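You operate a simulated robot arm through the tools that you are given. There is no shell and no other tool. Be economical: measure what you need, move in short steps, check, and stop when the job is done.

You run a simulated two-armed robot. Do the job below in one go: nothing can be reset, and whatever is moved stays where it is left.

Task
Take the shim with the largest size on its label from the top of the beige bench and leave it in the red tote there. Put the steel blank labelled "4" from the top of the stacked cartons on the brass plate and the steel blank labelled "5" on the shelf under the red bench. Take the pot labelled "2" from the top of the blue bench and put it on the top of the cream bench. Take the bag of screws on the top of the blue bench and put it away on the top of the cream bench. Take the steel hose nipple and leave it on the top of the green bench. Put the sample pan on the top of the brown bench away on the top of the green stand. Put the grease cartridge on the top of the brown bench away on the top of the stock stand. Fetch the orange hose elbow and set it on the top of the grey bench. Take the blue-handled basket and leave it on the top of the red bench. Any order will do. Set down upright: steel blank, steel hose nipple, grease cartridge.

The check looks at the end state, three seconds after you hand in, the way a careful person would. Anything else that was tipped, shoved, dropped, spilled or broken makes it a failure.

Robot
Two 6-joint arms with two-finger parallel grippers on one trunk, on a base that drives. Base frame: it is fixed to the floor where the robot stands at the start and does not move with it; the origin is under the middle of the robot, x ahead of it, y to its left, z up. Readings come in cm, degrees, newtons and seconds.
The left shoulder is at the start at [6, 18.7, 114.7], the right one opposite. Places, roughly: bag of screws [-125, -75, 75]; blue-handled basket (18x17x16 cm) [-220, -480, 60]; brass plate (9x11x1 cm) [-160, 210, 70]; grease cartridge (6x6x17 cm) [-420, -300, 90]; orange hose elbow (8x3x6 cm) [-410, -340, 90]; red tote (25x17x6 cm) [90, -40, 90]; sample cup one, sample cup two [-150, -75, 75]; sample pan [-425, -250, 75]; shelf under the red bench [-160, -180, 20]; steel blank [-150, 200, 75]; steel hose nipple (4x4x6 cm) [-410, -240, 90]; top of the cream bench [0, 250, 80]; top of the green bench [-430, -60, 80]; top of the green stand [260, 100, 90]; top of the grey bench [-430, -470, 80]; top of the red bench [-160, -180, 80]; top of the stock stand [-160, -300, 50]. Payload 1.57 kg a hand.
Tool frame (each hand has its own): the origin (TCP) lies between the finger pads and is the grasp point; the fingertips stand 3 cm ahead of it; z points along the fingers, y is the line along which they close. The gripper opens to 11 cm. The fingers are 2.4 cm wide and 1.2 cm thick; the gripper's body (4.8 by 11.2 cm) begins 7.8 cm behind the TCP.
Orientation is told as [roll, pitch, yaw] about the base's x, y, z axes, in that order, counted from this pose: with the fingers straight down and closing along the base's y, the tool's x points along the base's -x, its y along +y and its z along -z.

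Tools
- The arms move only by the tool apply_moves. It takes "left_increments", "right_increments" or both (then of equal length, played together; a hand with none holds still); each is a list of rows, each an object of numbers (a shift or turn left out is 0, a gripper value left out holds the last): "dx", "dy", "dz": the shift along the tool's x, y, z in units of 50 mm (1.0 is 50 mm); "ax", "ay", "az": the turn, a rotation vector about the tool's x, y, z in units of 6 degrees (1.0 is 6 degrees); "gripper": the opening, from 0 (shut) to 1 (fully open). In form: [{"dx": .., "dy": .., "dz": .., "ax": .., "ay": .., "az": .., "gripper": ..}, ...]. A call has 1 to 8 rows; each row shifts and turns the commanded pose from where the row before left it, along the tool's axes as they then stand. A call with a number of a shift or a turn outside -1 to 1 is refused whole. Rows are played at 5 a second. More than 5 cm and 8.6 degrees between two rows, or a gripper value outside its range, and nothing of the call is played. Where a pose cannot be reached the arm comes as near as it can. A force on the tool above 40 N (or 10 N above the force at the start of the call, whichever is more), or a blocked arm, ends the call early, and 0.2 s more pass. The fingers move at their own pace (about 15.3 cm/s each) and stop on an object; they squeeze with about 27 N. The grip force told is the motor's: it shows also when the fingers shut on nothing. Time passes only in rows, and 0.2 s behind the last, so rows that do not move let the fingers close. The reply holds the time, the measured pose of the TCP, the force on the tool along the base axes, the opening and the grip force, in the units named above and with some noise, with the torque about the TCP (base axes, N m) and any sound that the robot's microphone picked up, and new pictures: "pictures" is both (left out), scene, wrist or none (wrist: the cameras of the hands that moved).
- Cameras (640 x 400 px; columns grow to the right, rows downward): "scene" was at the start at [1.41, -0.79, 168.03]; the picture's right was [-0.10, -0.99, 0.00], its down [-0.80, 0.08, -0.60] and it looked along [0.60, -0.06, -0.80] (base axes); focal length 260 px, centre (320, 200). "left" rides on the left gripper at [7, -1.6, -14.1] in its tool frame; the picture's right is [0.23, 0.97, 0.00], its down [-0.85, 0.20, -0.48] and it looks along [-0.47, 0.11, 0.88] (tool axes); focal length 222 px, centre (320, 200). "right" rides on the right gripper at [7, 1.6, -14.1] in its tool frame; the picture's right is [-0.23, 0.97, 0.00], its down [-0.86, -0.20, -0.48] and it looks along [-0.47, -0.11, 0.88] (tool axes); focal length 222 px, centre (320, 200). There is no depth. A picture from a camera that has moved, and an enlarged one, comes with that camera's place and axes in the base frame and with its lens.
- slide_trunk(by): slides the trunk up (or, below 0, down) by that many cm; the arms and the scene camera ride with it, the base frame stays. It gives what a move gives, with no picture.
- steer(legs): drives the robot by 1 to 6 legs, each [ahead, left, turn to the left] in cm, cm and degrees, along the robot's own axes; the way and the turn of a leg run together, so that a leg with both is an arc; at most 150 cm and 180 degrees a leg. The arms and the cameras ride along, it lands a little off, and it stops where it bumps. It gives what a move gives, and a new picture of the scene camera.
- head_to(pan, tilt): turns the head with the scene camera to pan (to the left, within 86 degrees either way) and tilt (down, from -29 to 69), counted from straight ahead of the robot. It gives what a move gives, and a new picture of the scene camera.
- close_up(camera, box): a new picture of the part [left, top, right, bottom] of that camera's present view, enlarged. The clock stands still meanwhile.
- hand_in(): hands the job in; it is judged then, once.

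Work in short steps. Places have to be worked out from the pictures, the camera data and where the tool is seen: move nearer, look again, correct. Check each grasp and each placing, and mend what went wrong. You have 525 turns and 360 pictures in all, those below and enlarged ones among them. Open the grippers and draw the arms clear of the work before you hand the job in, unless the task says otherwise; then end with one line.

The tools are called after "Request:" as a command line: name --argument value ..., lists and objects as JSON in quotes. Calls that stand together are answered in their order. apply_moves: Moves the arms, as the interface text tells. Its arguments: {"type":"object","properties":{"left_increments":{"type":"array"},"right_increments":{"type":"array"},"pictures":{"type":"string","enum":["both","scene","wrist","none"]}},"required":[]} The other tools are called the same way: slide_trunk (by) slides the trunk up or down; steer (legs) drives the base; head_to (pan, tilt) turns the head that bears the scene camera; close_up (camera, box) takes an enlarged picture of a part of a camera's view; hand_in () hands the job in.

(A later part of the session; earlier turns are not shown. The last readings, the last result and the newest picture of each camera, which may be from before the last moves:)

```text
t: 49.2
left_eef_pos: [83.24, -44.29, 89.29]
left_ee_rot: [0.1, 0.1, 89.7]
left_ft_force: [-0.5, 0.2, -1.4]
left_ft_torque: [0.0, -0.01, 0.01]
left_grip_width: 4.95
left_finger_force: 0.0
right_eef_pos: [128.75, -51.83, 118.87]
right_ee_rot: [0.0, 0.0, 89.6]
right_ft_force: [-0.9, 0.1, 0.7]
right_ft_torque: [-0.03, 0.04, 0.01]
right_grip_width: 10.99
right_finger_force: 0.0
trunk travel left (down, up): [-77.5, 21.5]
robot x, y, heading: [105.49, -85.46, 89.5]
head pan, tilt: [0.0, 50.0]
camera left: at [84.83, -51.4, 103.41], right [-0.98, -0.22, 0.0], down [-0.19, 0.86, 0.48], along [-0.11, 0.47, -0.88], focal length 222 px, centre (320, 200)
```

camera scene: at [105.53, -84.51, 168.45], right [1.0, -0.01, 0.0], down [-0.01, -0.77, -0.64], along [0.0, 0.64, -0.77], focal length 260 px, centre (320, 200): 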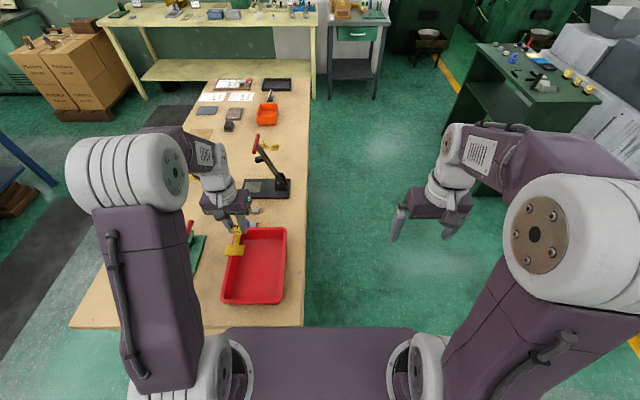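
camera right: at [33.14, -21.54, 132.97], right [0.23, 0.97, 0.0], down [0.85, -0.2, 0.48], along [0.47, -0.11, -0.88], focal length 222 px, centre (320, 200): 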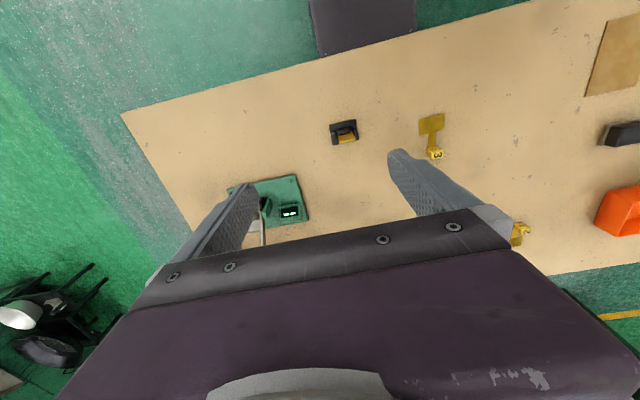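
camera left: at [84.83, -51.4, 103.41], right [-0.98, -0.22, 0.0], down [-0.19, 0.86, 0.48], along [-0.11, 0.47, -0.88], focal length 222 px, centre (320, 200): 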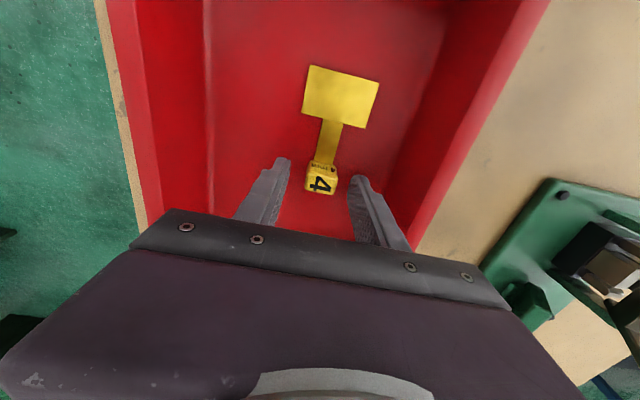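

The shim lies flat in the tote. I lift off, draw the hands in, open fully, then drive back and turn to face the blue bench direction (−x).

Request:
apply_moves --left_increments '[{"dz": -0.9}, {"dz": -0.9}, {"dz": -0.9}, {"dz": -0.9}, {"dz": -0.6, "gripper": 1}, {"dx": 0.8}, {"dx": 0.8}]' --pictures "none"

Request:
steer --legs '[[-20, 0, 0], [0, 0, 90], [110, 0, 0]]'

Request:
head_to --pan 0 --tilt 25

```text
t: 50.8
left_eef_pos: [83.23, -52.48, 110.65]
left_ee_rot: [0.1, -0.1, 89.7]
left_ft_force: [0.1, -0.2, 0.5]
left_ft_torque: [0.03, -0.01, 0.06]
left_grip_width: 10.99
left_finger_force: 0.0
right_eef_pos: [128.79, -52.07, 118.86]
right_ee_rot: [-0.1, -0.1, 89.6]
right_ft_force: [-0.6, -0.2, -0.3]
right_ft_torque: [0.04, -0.03, 0.04]
right_grip_width: 10.99
right_finger_force: 0.0
trunk travel left (down, up): [-77.5, 21.5]
robot x, y, heading: [105.68, -86.02, 89.7]
head pan, tilt: [0.0, 50.0]
```

```text
t: 61.5
left_eef_pos: [-38.17, -131.93, 110.54]
left_ee_rot: [0.1, 0.0, -178.1]
left_ft_force: [0.2, -0.4, -0.7]
left_ft_torque: [-0.01, -0.02, 0.0]
left_grip_width: 11.02
left_finger_force: 0.0
right_eef_pos: [-40.48, -86.35, 118.88]
right_ee_rot: [0.1, -0.1, -178.2]
right_ft_force: [-0.1, 0.4, -0.5]
right_ft_torque: [0.01, 0.05, -0.01]
right_grip_width: 10.99
right_finger_force: 0.0
trunk travel left (down, up): [-77.5, 21.5]
robot x, y, heading: [-5.76, -108.53, -178.2]
head pan, tilt: [0.0, 50.0]
camera scene: at [-7.18, -108.43, 168.45], right [-0.03, 1.0, 0.0], down [0.77, 0.02, -0.64], along [-0.64, -0.02, -0.77], focal length 260 px, centre (320, 200)
```

scene: 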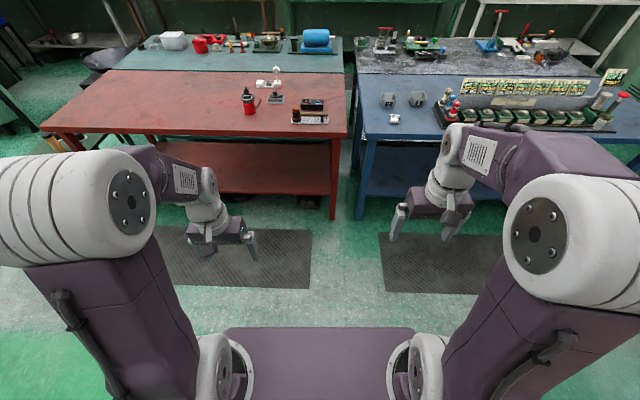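

```text
t: 62.4
left_eef_pos: [-38.27, -131.82, 110.56]
left_ee_rot: [0.1, 0.1, -177.9]
left_ft_force: [-0.6, 0.5, 0.0]
left_ft_torque: [0.02, -0.01, 0.01]
left_grip_width: 10.99
left_finger_force: 0.0
right_eef_pos: [-40.57, -86.37, 118.98]
right_ee_rot: [0.1, -0.1, -178.2]
right_ft_force: [-0.1, -0.5, 0.1]
right_ft_torque: [-0.03, 0.0, -0.02]
right_grip_width: 11.02
right_finger_force: 0.0
trunk travel left (down, up): [-77.5, 21.5]
robot x, y, heading: [-5.8, -108.31, -178.2]
head pan, tilt: [0.0, 25.0]
camera scene: at [-8.76, -108.48, 172.19], right [-0.03, 1.0, 0.0], down [0.42, 0.01, -0.91], along [-0.91, -0.03, -0.42], focal length 260 px, centre (320, 200)
```

scene: 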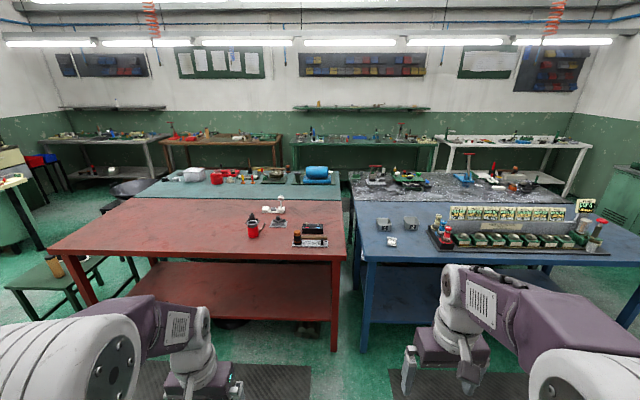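

Red bench to the left, blue bench to the right. I zoom in on the blue bench.

Request:
close_up --camera "scene" --box '[350, 190, 630, 270]'

Request:
close_up --camera "scene" --box '[140, 150, 350, 280]'

```text
2.29 times, centred on (490, 230) of scene
camera zoom: at [-8.76, -108.48, 172.19], right [-0.03, 1.0, 0.0], down [0.42, 0.01, -0.91], along [-0.91, -0.03, -0.42], focal length 595 px, centre (-69, 131)
```

zoom: 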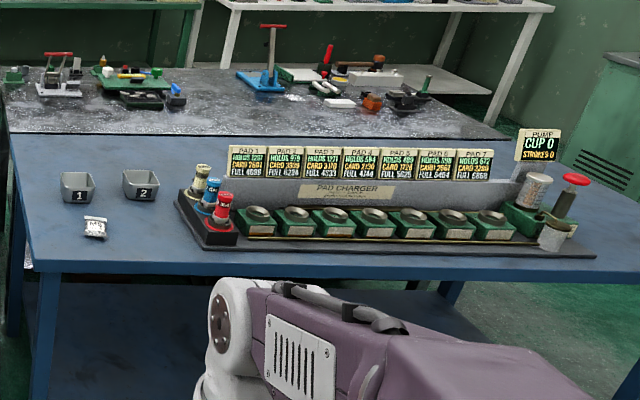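

```text
3.05 times, centred on (245, 215) of scene
camera zoom: at [-8.76, -108.48, 172.19], right [-0.03, 1.0, 0.0], down [0.42, 0.01, -0.91], along [-0.91, -0.03, -0.42], focal length 794 px, centre (549, 154)
```

zoom: 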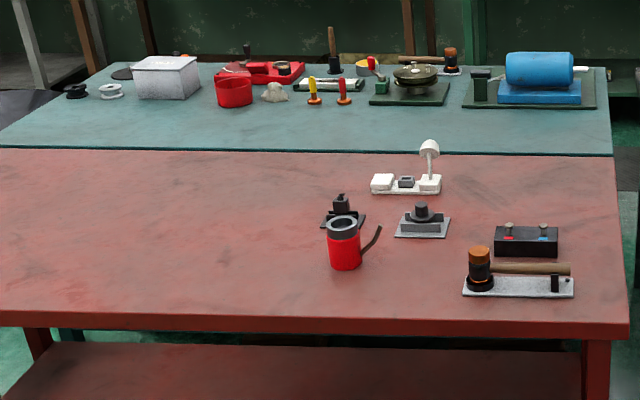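

Pots "1" and "2" and the bag are on the blue bench, pot 2 near (−168, −49), bag near (−147, −68). I drive over, stopping short of the bench, and look down.

Request:
steer --legs '[[0, -50, -1.8], [72, 0, 0]]'

Request:
head_to --pan 0 --tilt 45

```text
t: 68.8
left_eef_pos: [-110.5, -81.18, 110.54]
left_ee_rot: [0.1, -0.2, -180.0]
left_ft_force: [0.2, 0.8, 0.6]
left_ft_torque: [-0.02, -0.03, 0.0]
left_grip_width: 11.01
left_finger_force: 0.1
right_eef_pos: [-111.14, -35.6, 118.97]
right_ee_rot: [0.0, 0.0, 179.9]
right_ft_force: [0.2, 0.5, -0.2]
right_ft_torque: [-0.01, 0.03, 0.02]
right_grip_width: 11.01
right_finger_force: 0.0
trunk travel left (down, up): [-77.5, 21.5]
robot x, y, heading: [-77.12, -58.76, -180.2]
head pan, tilt: [0.0, 25.0]
camera scene: at [-80.12, -58.67, 172.2], right [0.0, 1.0, 0.0], down [0.42, 0.0, -0.91], along [-0.91, 0.0, -0.42], focal length 260 px, centre (320, 200)
```

scene: 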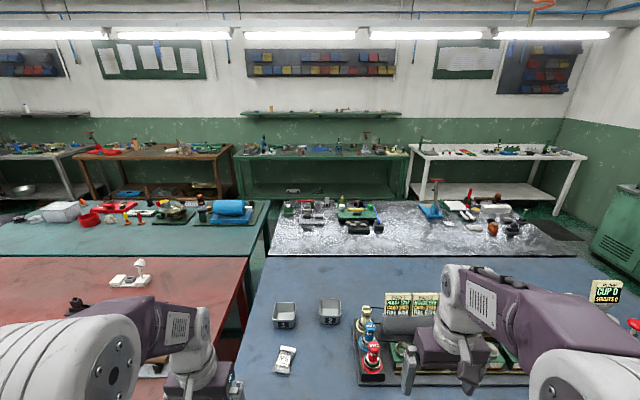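

```text
t: 69.6
left_eef_pos: [-110.45, -81.22, 110.48]
left_ee_rot: [0.1, 0.0, -180.0]
left_ft_force: [0.1, -0.4, 0.3]
left_ft_torque: [0.01, 0.01, 0.02]
left_grip_width: 11.01
left_finger_force: 0.1
right_eef_pos: [-111.31, -35.52, 118.95]
right_ee_rot: [0.1, 0.1, 180.1]
right_ft_force: [-0.3, 0.1, -0.5]
right_ft_torque: [-0.01, 0.02, 0.0]
right_grip_width: 10.99
right_finger_force: 0.1
trunk travel left (down, up): [-77.5, 21.5]
robot x, y, heading: [-77.16, -58.71, -180.1]
head pan, tilt: [0.0, 45.0]
camera scene: at [-79.19, -58.67, 169.14], right [0.0, 1.0, 0.0], down [0.71, 0.0, -0.71], along [-0.71, 0.0, -0.71], focal length 260 px, centre (320, 200)
```

scene: 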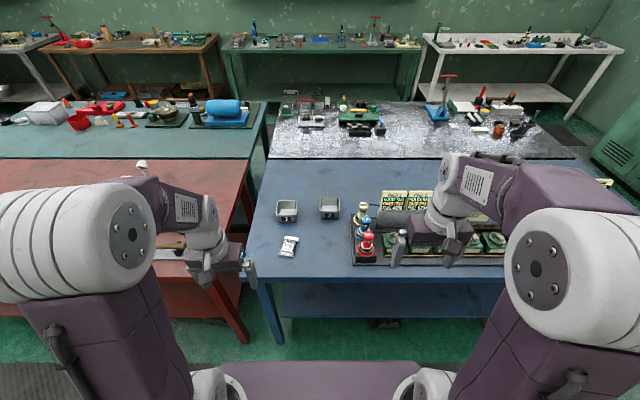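

Bench top is near z 87; pot 2 at about (−154, −55), bag at (−136, −70), front edge at x −122. I drive 21 cm closer.

Request:
steer --legs '[[21, 0, 0]]'

Request:
close_up --camera "scene" --box '[220, 180, 420, 305]'

```text
t: 71.3
left_eef_pos: [-131.54, -81.08, 110.67]
left_ee_rot: [0.1, 0.0, 179.9]
left_ft_force: [-0.3, -0.2, -0.1]
left_ft_torque: [0.03, -0.01, -0.02]
left_grip_width: 11.01
left_finger_force: 0.0
right_eef_pos: [-132.27, -35.54, 119.07]
right_ee_rot: [0.0, -0.2, 179.9]
right_ft_force: [-0.4, 0.1, 0.3]
right_ft_torque: [0.01, 0.01, -0.02]
right_grip_width: 11.0
right_finger_force: 0.1
trunk travel left (down, up): [-77.5, 21.5]
robot x, y, heading: [-98.23, -58.93, 179.9]
head pan, tilt: [0.0, 45.0]
camera scene: at [-100.04, -58.66, 169.14], right [0.0, 1.0, 0.0], down [0.71, 0.0, -0.71], along [-0.71, 0.0, -0.71], focal length 260 px, centre (320, 200)
```

scene: 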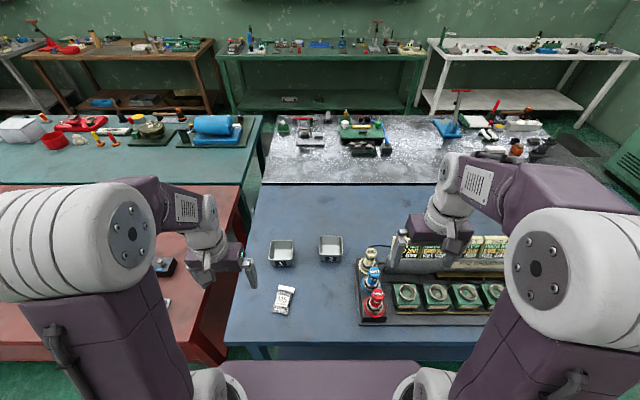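

```text
3.20 times, centred on (320, 242) of scene
camera zoom: at [-100.04, -58.66, 169.14], right [0.0, 1.0, 0.0], down [0.71, 0.0, -0.71], along [-0.71, 0.0, -0.71], focal length 834 px, centre (320, 64)
```

zoom: 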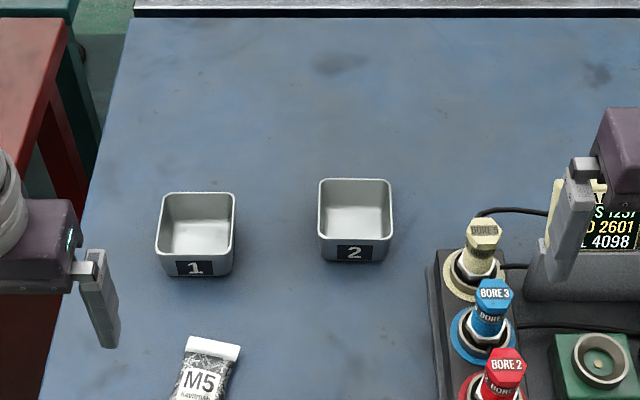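

Pot 2 is empty, about 8.3 cm wide at (−154, −55). To reach comfortably I shift the robot 13 cm to its left, lining the right shoulder up with the pot.

Request:
steer --legs '[[1, 13, 0]]'

Request:
apply_moves --right_increments '[{"dx": -0.8, "dy": 0.3}, {"dx": -0.8, "dy": 0.3}, {"dx": -0.8, "dy": 0.3}, {"dx": -0.8, "dy": 0.3}, {"dz": 0.6}, {}]' --pictures "wrist"

```text
t: 72.5
left_eef_pos: [-132.47, -93.76, 110.36]
left_ee_rot: [0.2, -0.1, -179.9]
left_ft_force: [0.2, 0.1, -1.3]
left_ft_torque: [-0.02, 0.0, -0.01]
left_grip_width: 11.0
left_finger_force: 0.0
right_eef_pos: [-133.46, -48.15, 119.0]
right_ee_rot: [0.1, 0.0, -179.9]
right_ft_force: [-0.2, 0.9, 0.5]
right_ft_torque: [-0.04, 0.0, -0.01]
right_grip_width: 11.01
right_finger_force: 0.0
trunk travel left (down, up): [-77.5, 21.5]
robot x, y, heading: [-99.34, -71.37, -180.2]
head pan, tilt: [0.0, 45.0]
camera scene: at [-101.31, -71.14, 169.14], right [0.0, 1.0, 0.0], down [0.71, 0.0, -0.71], along [-0.71, 0.0, -0.71], focal length 260 px, centre (320, 200)
```

scene: 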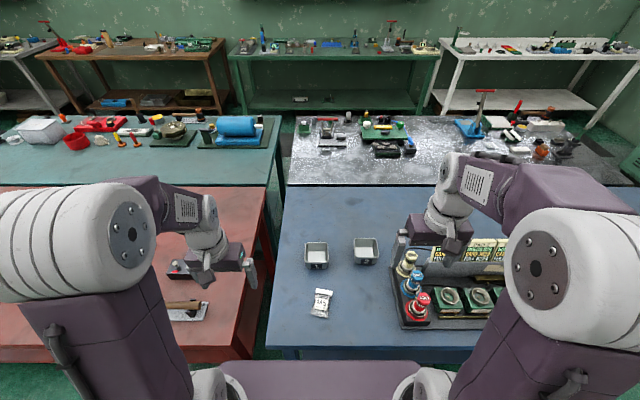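

```text
t: 73.9
left_eef_pos: [-132.58, -94.05, 110.44]
left_ee_rot: [0.1, -0.1, -179.9]
left_ft_force: [1.0, 0.0, -0.3]
left_ft_torque: [-0.04, 0.0, 0.01]
left_grip_width: 11.01
left_finger_force: 0.1
right_eef_pos: [-149.35, -54.36, 115.56]
right_ee_rot: [0.0, 0.0, -179.8]
right_ft_force: [0.4, 0.2, -0.6]
right_ft_torque: [0.0, 0.0, -0.01]
right_grip_width: 10.98
right_finger_force: 0.0
trunk travel left (down, up): [-77.5, 21.5]
robot x, y, heading: [-99.16, -71.68, -179.7]
head pan, tilt: [0.0, 45.0]
camera right: at [-142.55, -56.09, 129.7], right [-0.23, -0.97, 0.0], down [-0.86, 0.2, 0.48], along [-0.47, 0.11, -0.88], focal length 222 px, centre (320, 200)
```

right: 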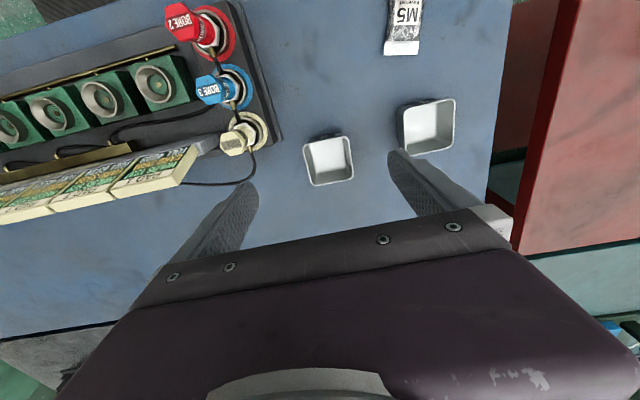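

Pot 2's centre is at about (−155, −54.6). I move above it and descend to z 100 with the gripper open.

Request:
apply_moves --right_increments '[{"dx": -0.57, "dz": 0.5}, {"dx": -0.57, "dz": 0.5}, {"dz": 0.8}, {"dz": 0.8}, {"dz": 0.5, "dy": 0.05}, {}]' --pictures "wrist"

```text
t: 75.3
left_eef_pos: [-132.51, -93.91, 110.6]
left_ee_rot: [0.1, 0.0, -179.9]
left_ft_force: [-1.0, 0.3, 0.6]
left_ft_torque: [0.0, 0.02, -0.02]
left_grip_width: 11.01
left_finger_force: 0.0
right_eef_pos: [-155.1, -54.71, 100.35]
right_ee_rot: [0.0, 0.0, -180.0]
right_ft_force: [0.1, 0.1, -0.3]
right_ft_torque: [-0.01, 0.01, -0.02]
right_grip_width: 11.0
right_finger_force: 0.2
trunk travel left (down, up): [-77.5, 21.5]
robot x, y, heading: [-99.02, -71.45, -179.9]
head pan, tilt: [0.0, 45.0]
camera right: at [-148.29, -56.31, 114.47], right [-0.23, -0.97, 0.0], down [-0.86, 0.2, 0.48], along [-0.47, 0.11, -0.88], focal length 222 px, centre (320, 200)
```

right: 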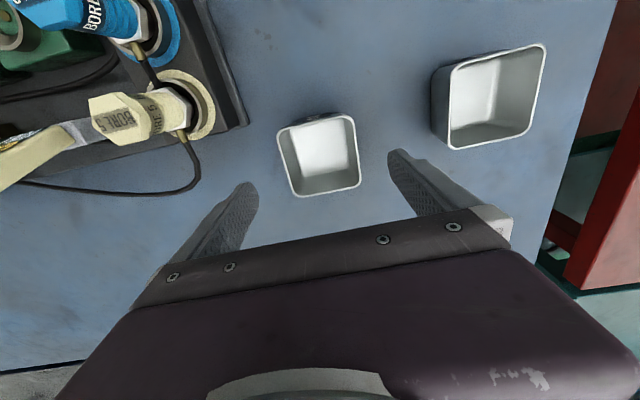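

Centred. I descend to TCP z 91.3 and look before closing.

Request:
apply_moves --right_increments '[{"dz": 0.7}, {"dz": 0.7}, {"dz": 0.3}, {}]' --pictures "wrist"

```text
t: 76.3
left_eef_pos: [-132.6, -93.95, 110.5]
left_ee_rot: [0.1, 0.0, -180.0]
left_ft_force: [-0.7, -0.4, 0.7]
left_ft_torque: [0.03, -0.02, -0.01]
left_grip_width: 10.97
left_finger_force: 0.3
right_eef_pos: [-154.99, -54.63, 91.87]
right_ee_rot: [0.0, 0.0, -179.9]
right_ft_force: [0.7, -1.0, 0.4]
right_ft_torque: [-0.01, 0.03, -0.01]
right_grip_width: 10.98
right_finger_force: 0.1
trunk travel left (down, up): [-77.5, 21.5]
robot x, y, heading: [-99.52, -71.26, -179.9]
head pan, tilt: [0.0, 45.0]
camera right: at [-148.25, -56.24, 105.98], right [-0.23, -0.97, 0.0], down [-0.86, 0.2, 0.48], along [-0.47, 0.11, -0.88], focal length 222 px, centre (320, 200)
```

right: 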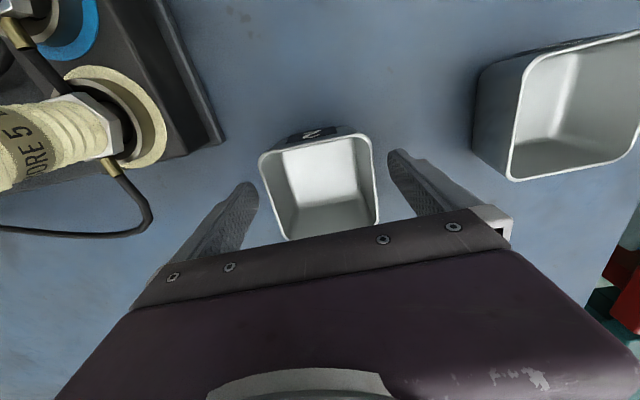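

The rim is about at TCP level. I lower 0.6 cm and close.

Request:
apply_moves --right_increments '[{"dz": 0.12}, {"gripper": 0}, {}, {}]' --pictures "wrist"

```text
t: 77.3
left_eef_pos: [-132.58, -93.86, 110.28]
left_ee_rot: [0.1, 0.1, -179.8]
left_ft_force: [0.4, -0.6, 0.2]
left_ft_torque: [0.0, -0.02, -0.02]
left_grip_width: 10.98
left_finger_force: 0.1
right_eef_pos: [-155.08, -54.67, 91.39]
right_ee_rot: [0.0, 0.1, -179.8]
right_ft_force: [-1.1, -0.3, 1.9]
right_ft_torque: [-0.12, -0.01, -0.05]
right_grip_width: 8.42
right_finger_force: 27.2
trunk travel left (down, up): [-77.5, 21.5]
robot x, y, heading: [-99.48, -71.35, -179.9]
head pan, tilt: [0.0, 45.0]
camera right: at [-148.27, -56.34, 105.44], right [-0.23, -0.97, 0.0], down [-0.86, 0.2, 0.48], along [-0.47, 0.11, -0.88], focal length 222 px, centre (320, 200)
```

right: 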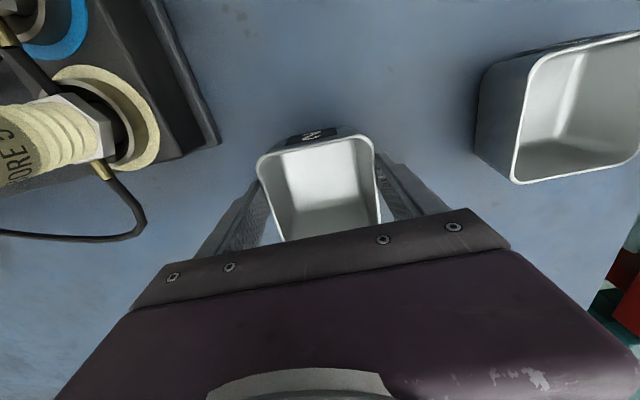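

Grip at 8.4 cm with 27 N. I lift slowly a little and check that it comes along level.

Request:
apply_moves --right_increments '[{"dz": -0.3}, {"dz": -0.5}, {"dz": -0.7}, {"dz": -0.7}, {}]' --pictures "both"

```text
t: 78.5
left_eef_pos: [-132.5, -93.93, 110.47]
left_ee_rot: [0.1, 0.0, -179.8]
left_ft_force: [0.4, -0.8, -0.4]
left_ft_torque: [0.03, -0.01, 0.0]
left_grip_width: 11.0
left_finger_force: 0.0
right_eef_pos: [-155.15, -54.69, 102.75]
right_ee_rot: [0.1, 0.1, -179.9]
right_ft_force: [0.2, -0.5, -1.4]
right_ft_torque: [-0.03, -0.03, -0.01]
right_grip_width: 8.4
right_finger_force: 26.5
trunk travel left (down, up): [-77.5, 21.5]
robot x, y, heading: [-99.1, -71.55, -179.9]
head pan, tilt: [0.0, 45.0]
camera scene: at [-101.39, -71.36, 169.14], right [0.0, 1.0, 0.0], down [0.71, 0.0, -0.71], along [-0.71, 0.0, -0.71], focal length 260 px, centre (320, 200)
camera right: at [-148.34, -56.37, 116.72], right [-0.23, -0.97, 0.0], down [-0.86, 0.2, 0.48], along [-0.47, 0.11, -0.88], focal length 222 px, centre (320, 200)
```

scene: 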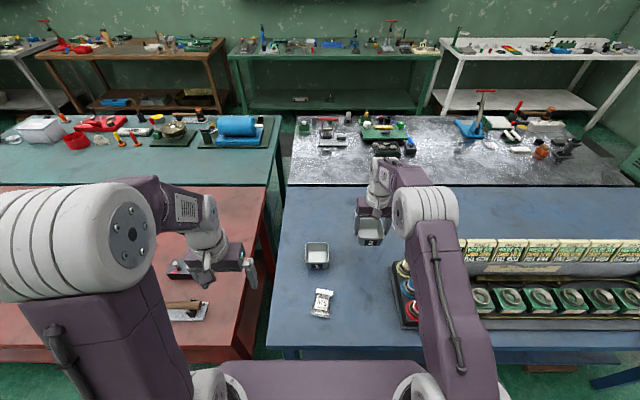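
right: 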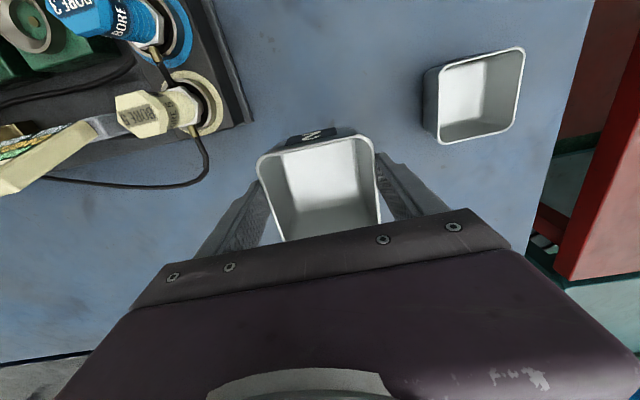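

The pot hangs level in the right hand. I raise and retract it, and bring the left hand over toward the bag at about (−137, −71).

Request:
apply_moves --left_increments '[{}, {}, {"dy": -0.9}, {"dy": -0.9}, {"dy": -0.9}, {"dy": -0.9}, {"dy": -0.8}, {}]' --right_increments '[{"dz": -0.9}, {"dz": -0.9}, {"dz": -0.7}, {"dx": 0.8, "dy": -0.4}, {"dx": 0.8, "dy": -0.4}, {"dx": 0.8, "dy": -0.4}, {"dx": 0.8}, {"dx": 0.4}]' --pictures "both"

```text
t: 80.3
left_eef_pos: [-132.72, -71.83, 110.53]
left_ee_rot: [-0.1, 0.0, -179.9]
left_ft_force: [-0.4, -0.1, 0.2]
left_ft_torque: [0.0, 0.03, 0.01]
left_grip_width: 11.01
left_finger_force: 0.1
right_eef_pos: [-137.25, -48.81, 114.85]
right_ee_rot: [-0.2, 0.0, -179.8]
right_ft_force: [-0.8, -0.5, -1.2]
right_ft_torque: [0.05, -0.02, 0.01]
right_grip_width: 8.43
right_finger_force: 26.6
trunk travel left (down, up): [-77.5, 21.5]
robot x, y, heading: [-99.24, -71.47, -179.8]
head pan, tilt: [0.0, 45.0]
camera scene: at [-101.22, -71.5, 169.14], right [0.0, 1.0, 0.0], down [0.71, 0.0, -0.71], along [-0.71, 0.0, -0.71], focal length 260 px, centre (320, 200)
camera right: at [-130.43, -50.48, 129.01], right [-0.23, -0.97, 0.0], down [-0.86, 0.2, 0.48], along [-0.47, 0.11, -0.88], focal length 222 px, centre (320, 200)
camera left: at [-125.76, -70.31, 124.65], right [0.23, -0.97, 0.0], down [-0.85, -0.2, 0.48], along [-0.47, -0.11, -0.88], focal length 222 px, centre (320, 200)
```

scene: 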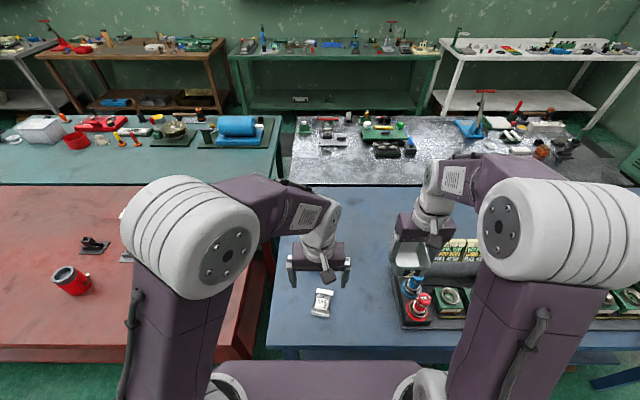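
right: 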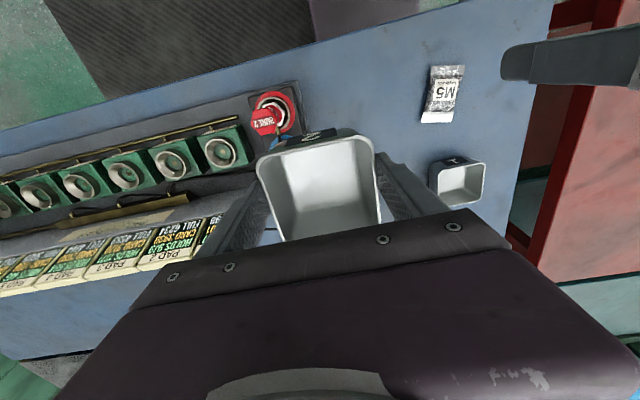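
left: 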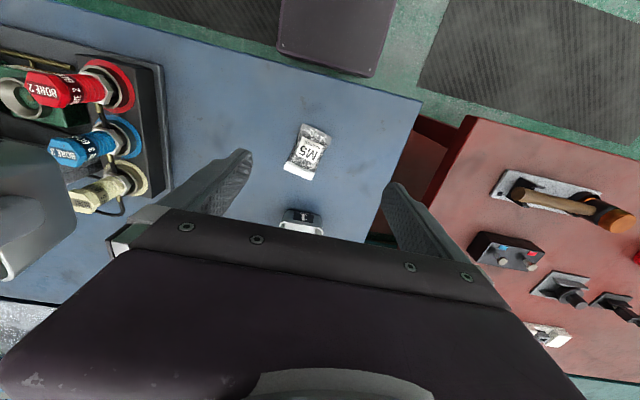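

Bag centre (−136.9, −70.9), long axis about 13° off. I align the left hand, narrow to 7.7 cm and descend to z 96.

Request:
apply_moves --left_increments '[{"dx": -0.42, "dy": -0.09, "az": 1, "gripper": 0.7}, {"dx": -0.42, "dy": -0.09, "az": 1}, {"dz": 0.9, "az": 0.2}, {"dz": 0.9}, {"dz": 0.9}, {"dz": 0.2}, {}]' --pictures "wrist"

```text
t: 81.9
left_eef_pos: [-136.68, -70.68, 96.03]
left_ee_rot: [0.1, 0.0, 166.9]
left_ft_force: [0.2, -0.4, -0.5]
left_ft_torque: [-0.01, 0.01, -0.02]
left_grip_width: 7.69
left_finger_force: 0.1
right_eef_pos: [-137.35, -48.7, 114.91]
right_ee_rot: [0.1, 0.0, -179.9]
right_ft_force: [-1.0, -0.1, -1.3]
right_ft_torque: [0.0, 0.0, -0.01]
right_grip_width: 8.42
right_finger_force: 27.2
trunk travel left (down, up): [-77.5, 21.5]
robot x, y, heading: [-99.24, -71.61, -180.1]
head pan, tilt: [0.0, 45.0]
camera left: at [-129.57, -70.72, 110.29], right [0.0, -1.0, 0.0], down [-0.88, 0.0, 0.48], along [-0.48, 0.0, -0.88], focal length 222 px, centre (320, 200)
```

left: 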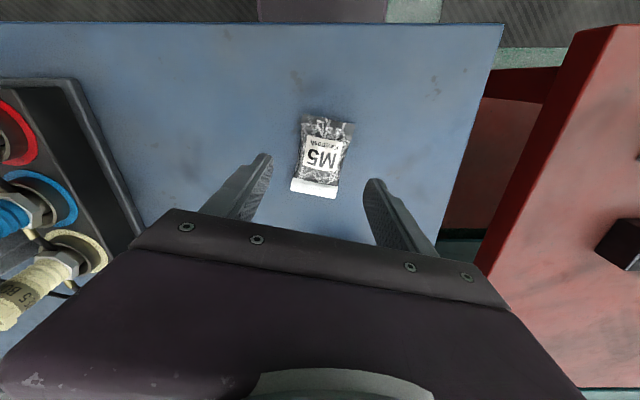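

Aligned and centred. I descend to TCP z about 90.3.

Request:
apply_moves --left_increments '[{"dz": 0.6}, {"dz": 0.55}, {}]' --pictures "wrist"

```text
t: 82.7
left_eef_pos: [-136.76, -70.65, 90.34]
left_ee_rot: [0.1, -0.1, 167.0]
left_ft_force: [0.2, 0.0, -0.4]
left_ft_torque: [0.02, 0.0, -0.02]
left_grip_width: 7.71
left_finger_force: 0.0
right_eef_pos: [-137.4, -48.76, 114.99]
right_ee_rot: [0.0, -0.1, -179.9]
right_ft_force: [0.3, -0.5, -1.2]
right_ft_torque: [0.01, 0.01, 0.0]
right_grip_width: 8.43
right_finger_force: 27.2
trunk travel left (down, up): [-77.5, 21.5]
robot x, y, heading: [-99.12, -71.44, -180.0]
head pan, tilt: [0.0, 45.0]
camera left: at [-129.54, -70.69, 104.48], right [0.0, -1.0, 0.0], down [-0.88, 0.0, 0.48], along [-0.48, 0.0, -0.88], focal length 222 px, centre (320, 200)
```

left: 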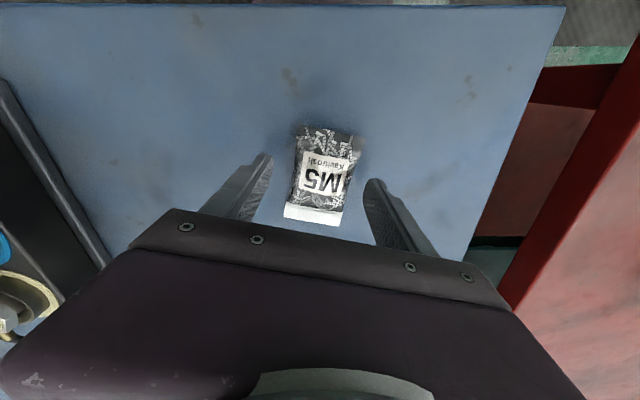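

I lower gently until near contact (guarded by force), then close.

Request:
apply_moves --left_increments '[{"dz": 0.1}, {"dz": 0.08}, {}, {"gripper": 0}, {}, {}]' --pictures "wrist"

```text
t: 84.1
left_eef_pos: [-136.89, -70.78, 89.29]
left_ee_rot: [0.1, 0.0, 166.8]
left_ft_force: [-0.2, 0.3, 1.4]
left_ft_torque: [0.01, 0.09, -0.02]
left_grip_width: 5.36
left_finger_force: 26.6
right_eef_pos: [-137.35, -48.8, 114.93]
right_ee_rot: [0.0, -0.1, -179.9]
right_ft_force: [0.8, 0.2, -1.4]
right_ft_torque: [0.01, 0.0, 0.02]
right_grip_width: 8.42
right_finger_force: 27.2
trunk travel left (down, up): [-77.5, 21.5]
robot x, y, heading: [-99.08, -71.22, -179.8]
head pan, tilt: [0.0, 45.0]
camera left: at [-129.62, -70.8, 103.46], right [0.0, -1.0, 0.0], down [-0.88, 0.0, 0.48], along [-0.48, 0.0, -0.88], focal length 222 px, centre (320, 200)
```

left: 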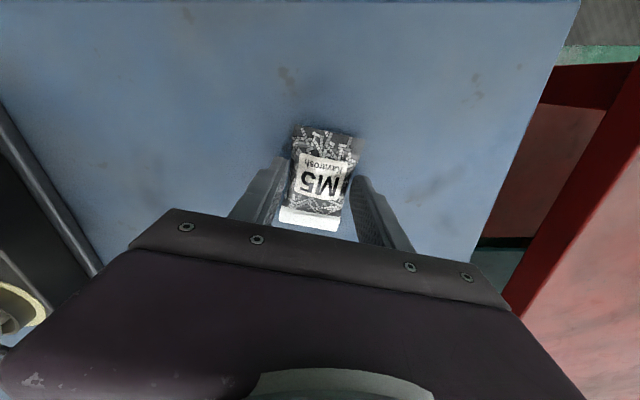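

Gripped at 5.4 cm. I lift and check.

Request:
apply_moves --left_increments '[{"dz": -0.3}, {"dz": -0.6}, {"dz": -0.9}, {"dz": -0.9}, {"dz": -0.9}, {"dz": -0.9, "dx": 0.2}]' --pictures "wrist"

```text
t: 85.5
left_eef_pos: [-135.62, -71.31, 111.99]
left_ee_rot: [0.2, 0.0, 166.8]
left_ft_force: [-0.7, -0.5, -1.0]
left_ft_torque: [0.03, 0.04, -0.01]
left_grip_width: 5.33
left_finger_force: 26.7
right_eef_pos: [-137.33, -48.87, 114.97]
right_ee_rot: [0.1, 0.0, -179.8]
right_ft_force: [-0.2, -0.2, -0.4]
right_ft_torque: [0.01, -0.01, -0.01]
right_grip_width: 8.43
right_finger_force: 27.1
trunk travel left (down, up): [-77.5, 21.5]
robot x, y, heading: [-99.25, -71.08, -179.6]
head pan, tilt: [0.0, 45.0]
camera left: at [-128.41, -71.37, 126.04], right [0.0, -1.0, 0.0], down [-0.88, 0.0, 0.48], along [-0.48, 0.0, -0.88], focal length 222 px, centre (320, 200)
```

left: 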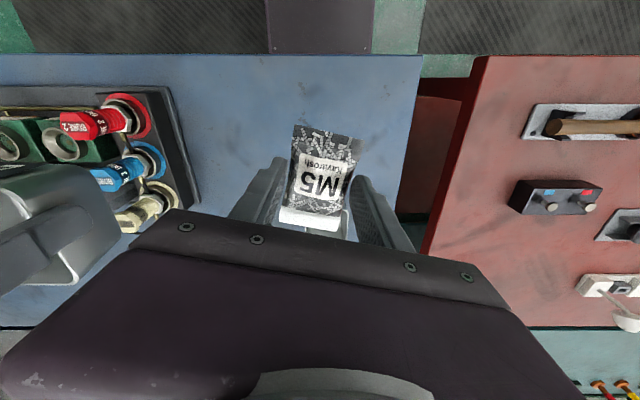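

The bag is held. I back off from the blue bench, turn toward +y and drive toward the cream bench.

Request:
steer --legs '[[-55, 0, 0], [0, 0, -90], [150, 0, 0], [50, 0, 0]]'

Request:
head_to --pan 0 --tilt 25

```text
t: 101.9
left_eef_pos: [-64.11, 164.98, 111.8]
left_ee_rot: [0.1, 0.0, 80.7]
left_ft_force: [0.1, 0.7, -0.7]
left_ft_torque: [-0.01, 0.0, -0.04]
left_grip_width: 5.36
left_finger_force: 27.0
right_eef_pos: [-41.76, 168.23, 114.9]
right_ee_rot: [0.0, 0.1, 93.9]
right_ft_force: [0.5, -0.3, -1.2]
right_ft_torque: [0.01, -0.01, 0.0]
right_grip_width: 8.41
right_finger_force: 27.3
trunk travel left (down, up): [-77.5, 21.5]
robot x, y, heading: [-61.48, 128.5, 93.8]
head pan, tilt: [0.0, 45.0]
camera scene: at [-61.93, 130.68, 169.14], right [1.0, 0.07, 0.0], down [0.05, -0.71, -0.71], along [-0.05, 0.71, -0.71], focal length 260 px, centre (320, 200)
```

scene: 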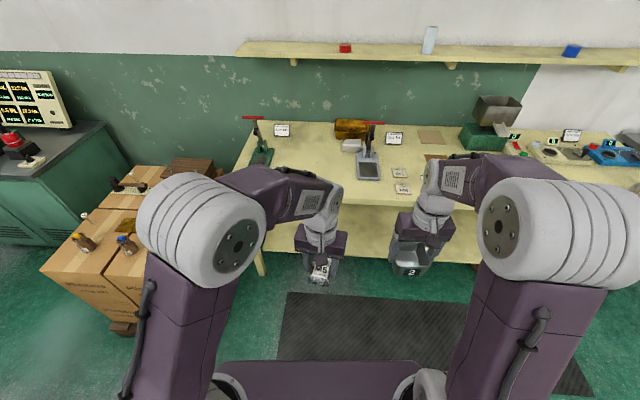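

```text
t: 102.8
left_eef_pos: [-64.24, 165.13, 111.8]
left_ee_rot: [0.2, 0.0, 80.8]
left_ft_force: [0.3, -0.5, -0.3]
left_ft_torque: [-0.02, -0.01, -0.01]
left_grip_width: 5.34
left_finger_force: 27.1
right_eef_pos: [-41.85, 168.34, 114.97]
right_ee_rot: [0.1, 0.0, 94.0]
right_ft_force: [-0.6, -1.4, -0.8]
right_ft_torque: [-0.04, 0.01, 0.01]
right_grip_width: 8.43
right_finger_force: 26.9
trunk travel left (down, up): [-77.5, 21.5]
robot x, y, heading: [-62.14, 128.18, 94.2]
head pan, tilt: [0.0, 25.0]
camera scene: at [-62.02, 131.95, 172.19], right [1.0, 0.07, 0.0], down [0.03, -0.42, -0.91], along [-0.06, 0.9, -0.42], focal length 260 px, centre (320, 200)
```

scene: 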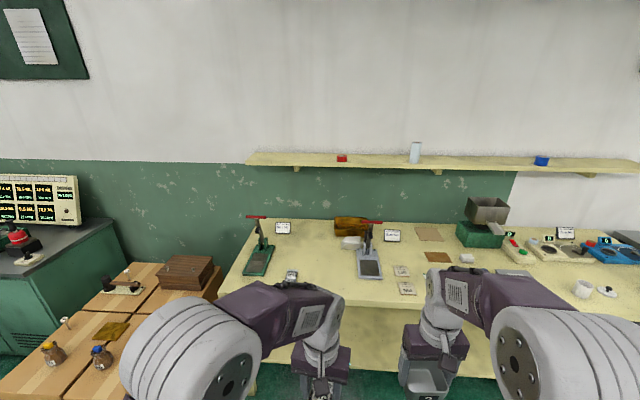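

The space on the cream bench between the two presses (x about −93…−51, y 224) is free. I straighten and move to x −73, closer to the bench.

Request:
steer --legs '[[0, 0, -4], [42, 10, 0]]'

Request:
head_to --pan 0 --tilt 45

```text
t: 105.8
left_eef_pos: [-72.36, 207.15, 111.94]
left_ee_rot: [0.1, 0.0, 77.3]
left_ft_force: [-0.6, -0.2, -1.0]
left_ft_torque: [-0.02, -0.01, -0.03]
left_grip_width: 5.34
left_finger_force: 27.3
right_eef_pos: [-49.93, 208.97, 114.95]
right_ee_rot: [0.1, 0.0, 90.5]
right_ft_force: [-0.3, 0.1, -0.6]
right_ft_torque: [-0.02, 0.02, 0.02]
right_grip_width: 8.41
right_finger_force: 27.5
trunk travel left (down, up): [-77.5, 21.5]
robot x, y, heading: [-72.45, 170.4, 90.4]
head pan, tilt: [0.0, 25.0]
camera scene: at [-72.23, 173.79, 172.2], right [1.0, 0.01, 0.0], down [0.0, -0.42, -0.91], along [-0.01, 0.91, -0.42], focal length 260 px, centre (320, 200)
```

scene: 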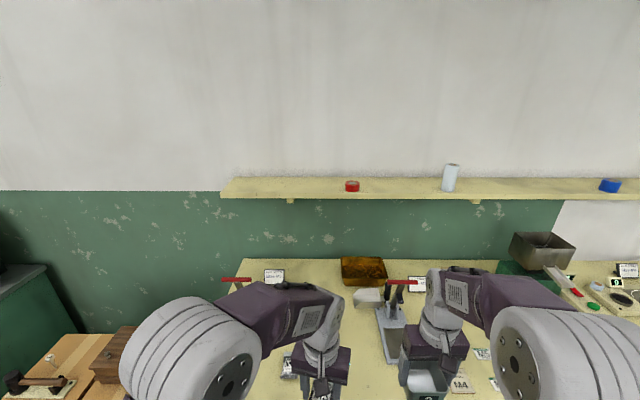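

```text
t: 106.7
left_eef_pos: [-72.37, 207.3, 111.63]
left_ee_rot: [0.1, 0.0, 77.3]
left_ft_force: [0.8, 0.0, -0.2]
left_ft_torque: [0.03, 0.02, 0.04]
left_grip_width: 5.33
left_finger_force: 26.8
right_eef_pos: [-49.94, 209.11, 114.75]
right_ee_rot: [-0.1, 0.1, 90.5]
right_ft_force: [-0.6, -0.1, -0.9]
right_ft_torque: [0.0, 0.0, 0.0]
right_grip_width: 8.39
right_finger_force: 27.2
trunk travel left (down, up): [-77.5, 21.5]
robot x, y, heading: [-72.49, 170.77, 90.7]
head pan, tilt: [0.0, 45.0]
camera scene: at [-72.27, 172.94, 169.14], right [1.0, 0.01, 0.0], down [0.01, -0.71, -0.71], along [-0.01, 0.71, -0.71], focal length 260 px, centre (320, 200)
```

scene: 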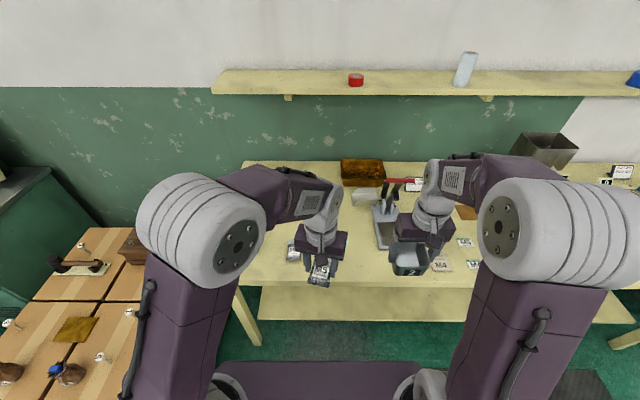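

Something small lies near the left hand. I look with close-ups before placing.

Request:
close_up --camera "scene" --box '[220, 150, 500, 325]'

Request:
close_up --camera "left" --box '[0, 0, 640, 400]'

Request:
close_up --camera "right" --box '[0, 0, 640, 400]'

```text
2.29 times, centred on (360, 238) of scene
camera zoom: at [-72.27, 172.94, 169.14], right [1.0, 0.01, 0.0], down [0.01, -0.71, -0.71], along [-0.01, 0.71, -0.71], focal length 595 px, centre (229, 114)
```

zoom: 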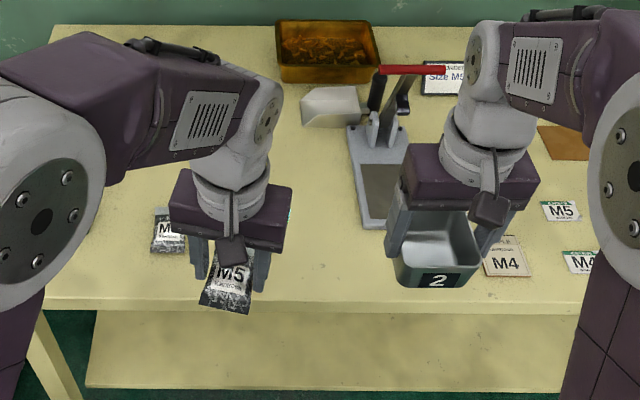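

```text
1.00 times, centred on (320, 200) of left
camera zoom: at [-72.31, 200.01, 125.95], right [-1.0, -0.01, 0.0], down [-0.01, 0.88, 0.48], along [-0.01, 0.48, -0.88], focal length 222 px, centre (320, 200)
```

zoom: 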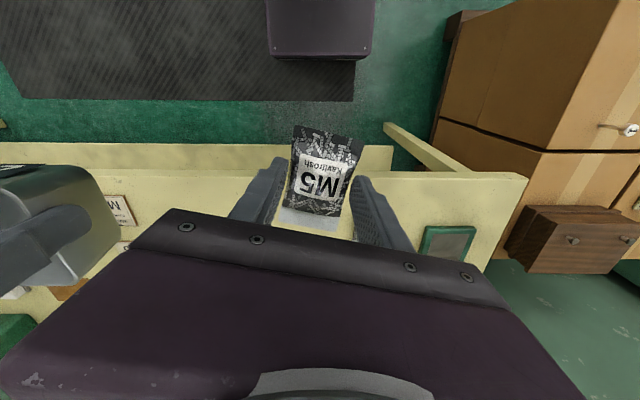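

```text
1.00 times, centred on (320, 200) of right
camera zoom: at [-51.62, 202.13, 128.96], right [-0.98, 0.22, 0.0], down [0.19, 0.86, 0.48], along [0.11, 0.47, -0.88], focal length 222 px, centre (320, 200)
```

zoom: 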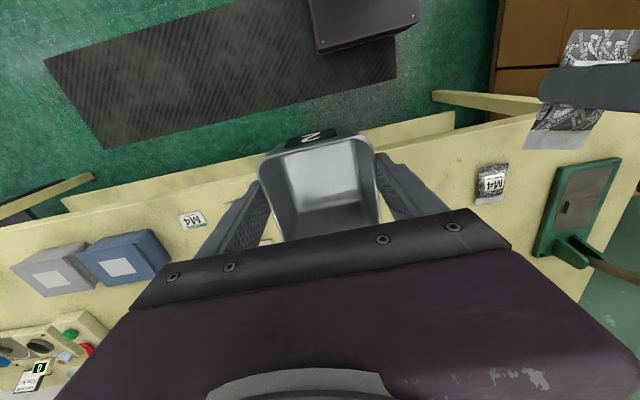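

An M4 bag already lies at (−81, 228); free spots are (−66, 222) for the bag and (−52, 219) for the pot in front of the press. I drive 13 cm ahead.

Request:
steer --legs '[[13, 0, 0]]'

Request:
close_up --camera "left" --box '[0, 0, 640, 400]'

Request:
close_up --camera "right" --box '[0, 0, 640, 400]'

```text
t: 108.0
left_eef_pos: [-72.6, 220.03, 111.87]
left_ee_rot: [0.0, -0.2, 77.4]
left_ft_force: [1.0, 0.4, -0.6]
left_ft_torque: [-0.01, 0.0, 0.05]
left_grip_width: 5.33
left_finger_force: 27.1
right_eef_pos: [-50.09, 221.86, 114.94]
right_ee_rot: [-0.1, 0.0, 90.5]
right_ft_force: [0.2, -0.1, -1.2]
right_ft_torque: [0.0, 0.01, -0.03]
right_grip_width: 8.4
right_finger_force: 26.6
trunk travel left (down, up): [-77.5, 21.5]
robot x, y, heading: [-72.03, 183.51, 90.8]
head pan, tilt: [0.0, 45.0]
camera scene: at [-72.39, 185.6, 169.14], right [1.0, 0.01, 0.0], down [0.01, -0.71, -0.71], along [-0.01, 0.71, -0.71], focal length 260 px, centre (320, 200)
```

scene: 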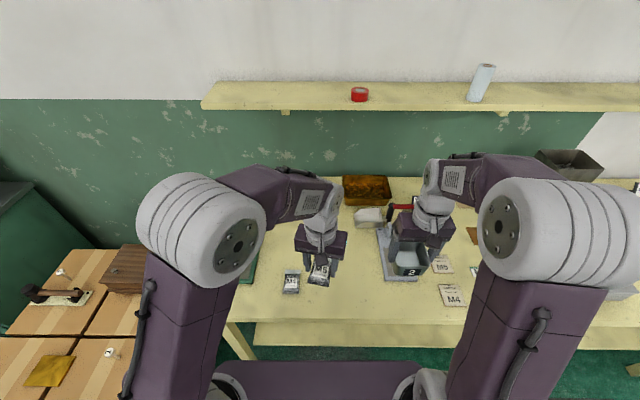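

```text
1.00 times, centred on (320, 200) of left
camera zoom: at [-72.46, 212.75, 126.02], right [-1.0, -0.01, 0.0], down [-0.01, 0.88, 0.48], along [-0.01, 0.48, -0.88], focal length 222 px, centre (320, 200)
```

zoom: 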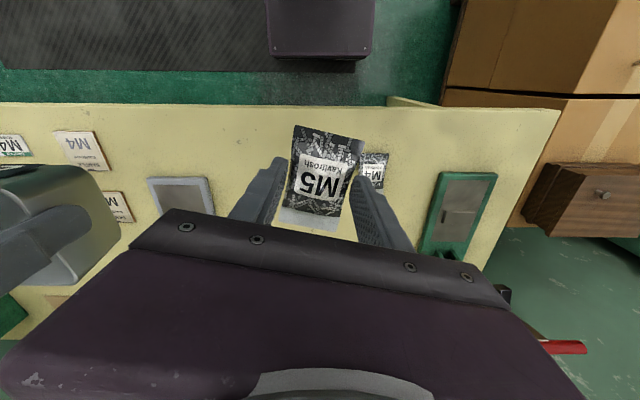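

```text
1.00 times, centred on (320, 200) of right
camera zoom: at [-51.77, 214.88, 129.03], right [-0.98, 0.22, 0.0], down [0.19, 0.86, 0.48], along [0.1, 0.47, -0.88], focal length 222 px, centre (320, 200)
```

zoom: 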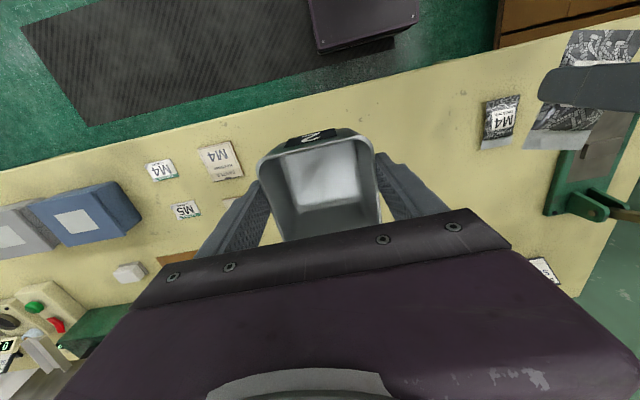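

Bench front is at y≈216, top z≈86. I first move the right hand aside, then bring the bag over (−66, 225) and lower partly.

Request:
apply_moves --left_increments '[{}, {}, {"dx": -0.42, "dy": -0.36}, {"dx": -0.42, "dy": -0.36}, {"dx": -0.42, "dy": -0.36}, {"dz": 0.9}, {"dz": 0.9}, {"dz": 0.9}]' --right_increments '[{"dy": -0.8}, {"dy": -0.8}, {"dy": -0.8}, {}, {}, {}, {}, {}]' --pictures "both"

```text
t: 109.8
left_eef_pos: [-65.84, 224.97, 98.32]
left_ee_rot: [0.1, 0.1, 77.4]
left_ft_force: [0.1, 0.6, -1.5]
left_ft_torque: [-0.01, 0.02, 0.02]
left_grip_width: 5.3
left_finger_force: 26.8
right_eef_pos: [-38.06, 222.36, 115.12]
right_ee_rot: [-0.1, 0.1, 90.5]
right_ft_force: [-0.5, -0.2, -1.4]
right_ft_torque: [-0.02, -0.03, 0.03]
right_grip_width: 8.42
right_finger_force: 26.9
trunk travel left (down, up): [-77.5, 21.5]
robot x, y, heading: [-72.91, 183.74, 90.6]
head pan, tilt: [0.0, 45.0]
camera scene: at [-72.33, 185.97, 169.14], right [1.0, 0.01, 0.0], down [0.01, -0.71, -0.71], along [-0.01, 0.71, -0.71], focal length 260 px, centre (320, 200)
camera right: at [-39.77, 215.33, 129.17], right [-0.98, 0.22, 0.0], down [0.19, 0.86, 0.48], along [0.1, 0.47, -0.88], focal length 222 px, centre (320, 200)
camera left: at [-65.79, 217.79, 112.39], right [-1.0, -0.01, 0.0], down [-0.01, 0.88, 0.48], along [-0.01, 0.48, -0.88], focal length 222 px, centre (320, 200)
```

scene: 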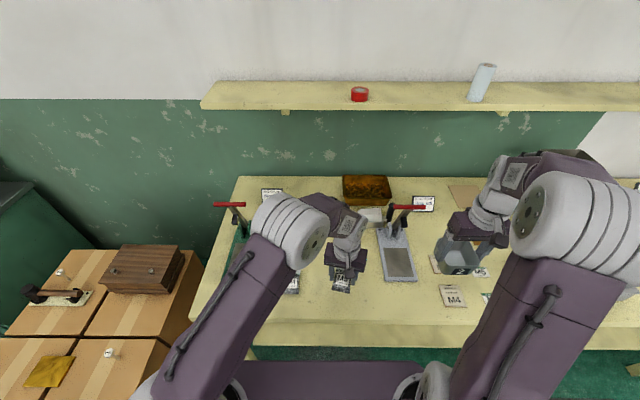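
right: 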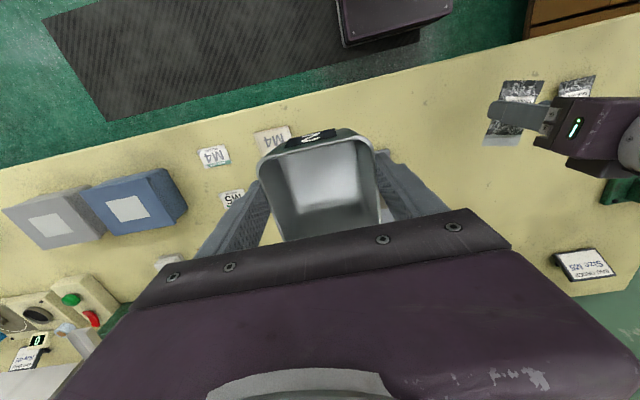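
left: 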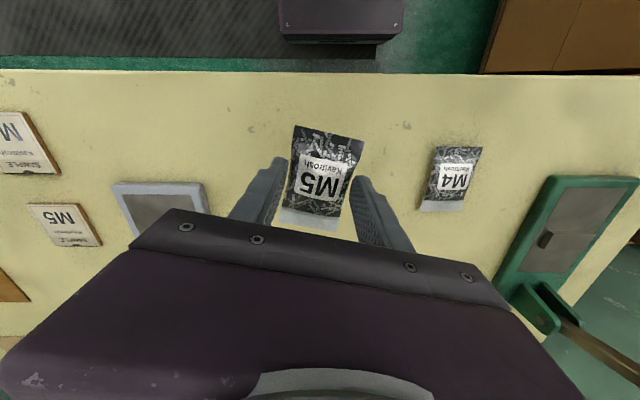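

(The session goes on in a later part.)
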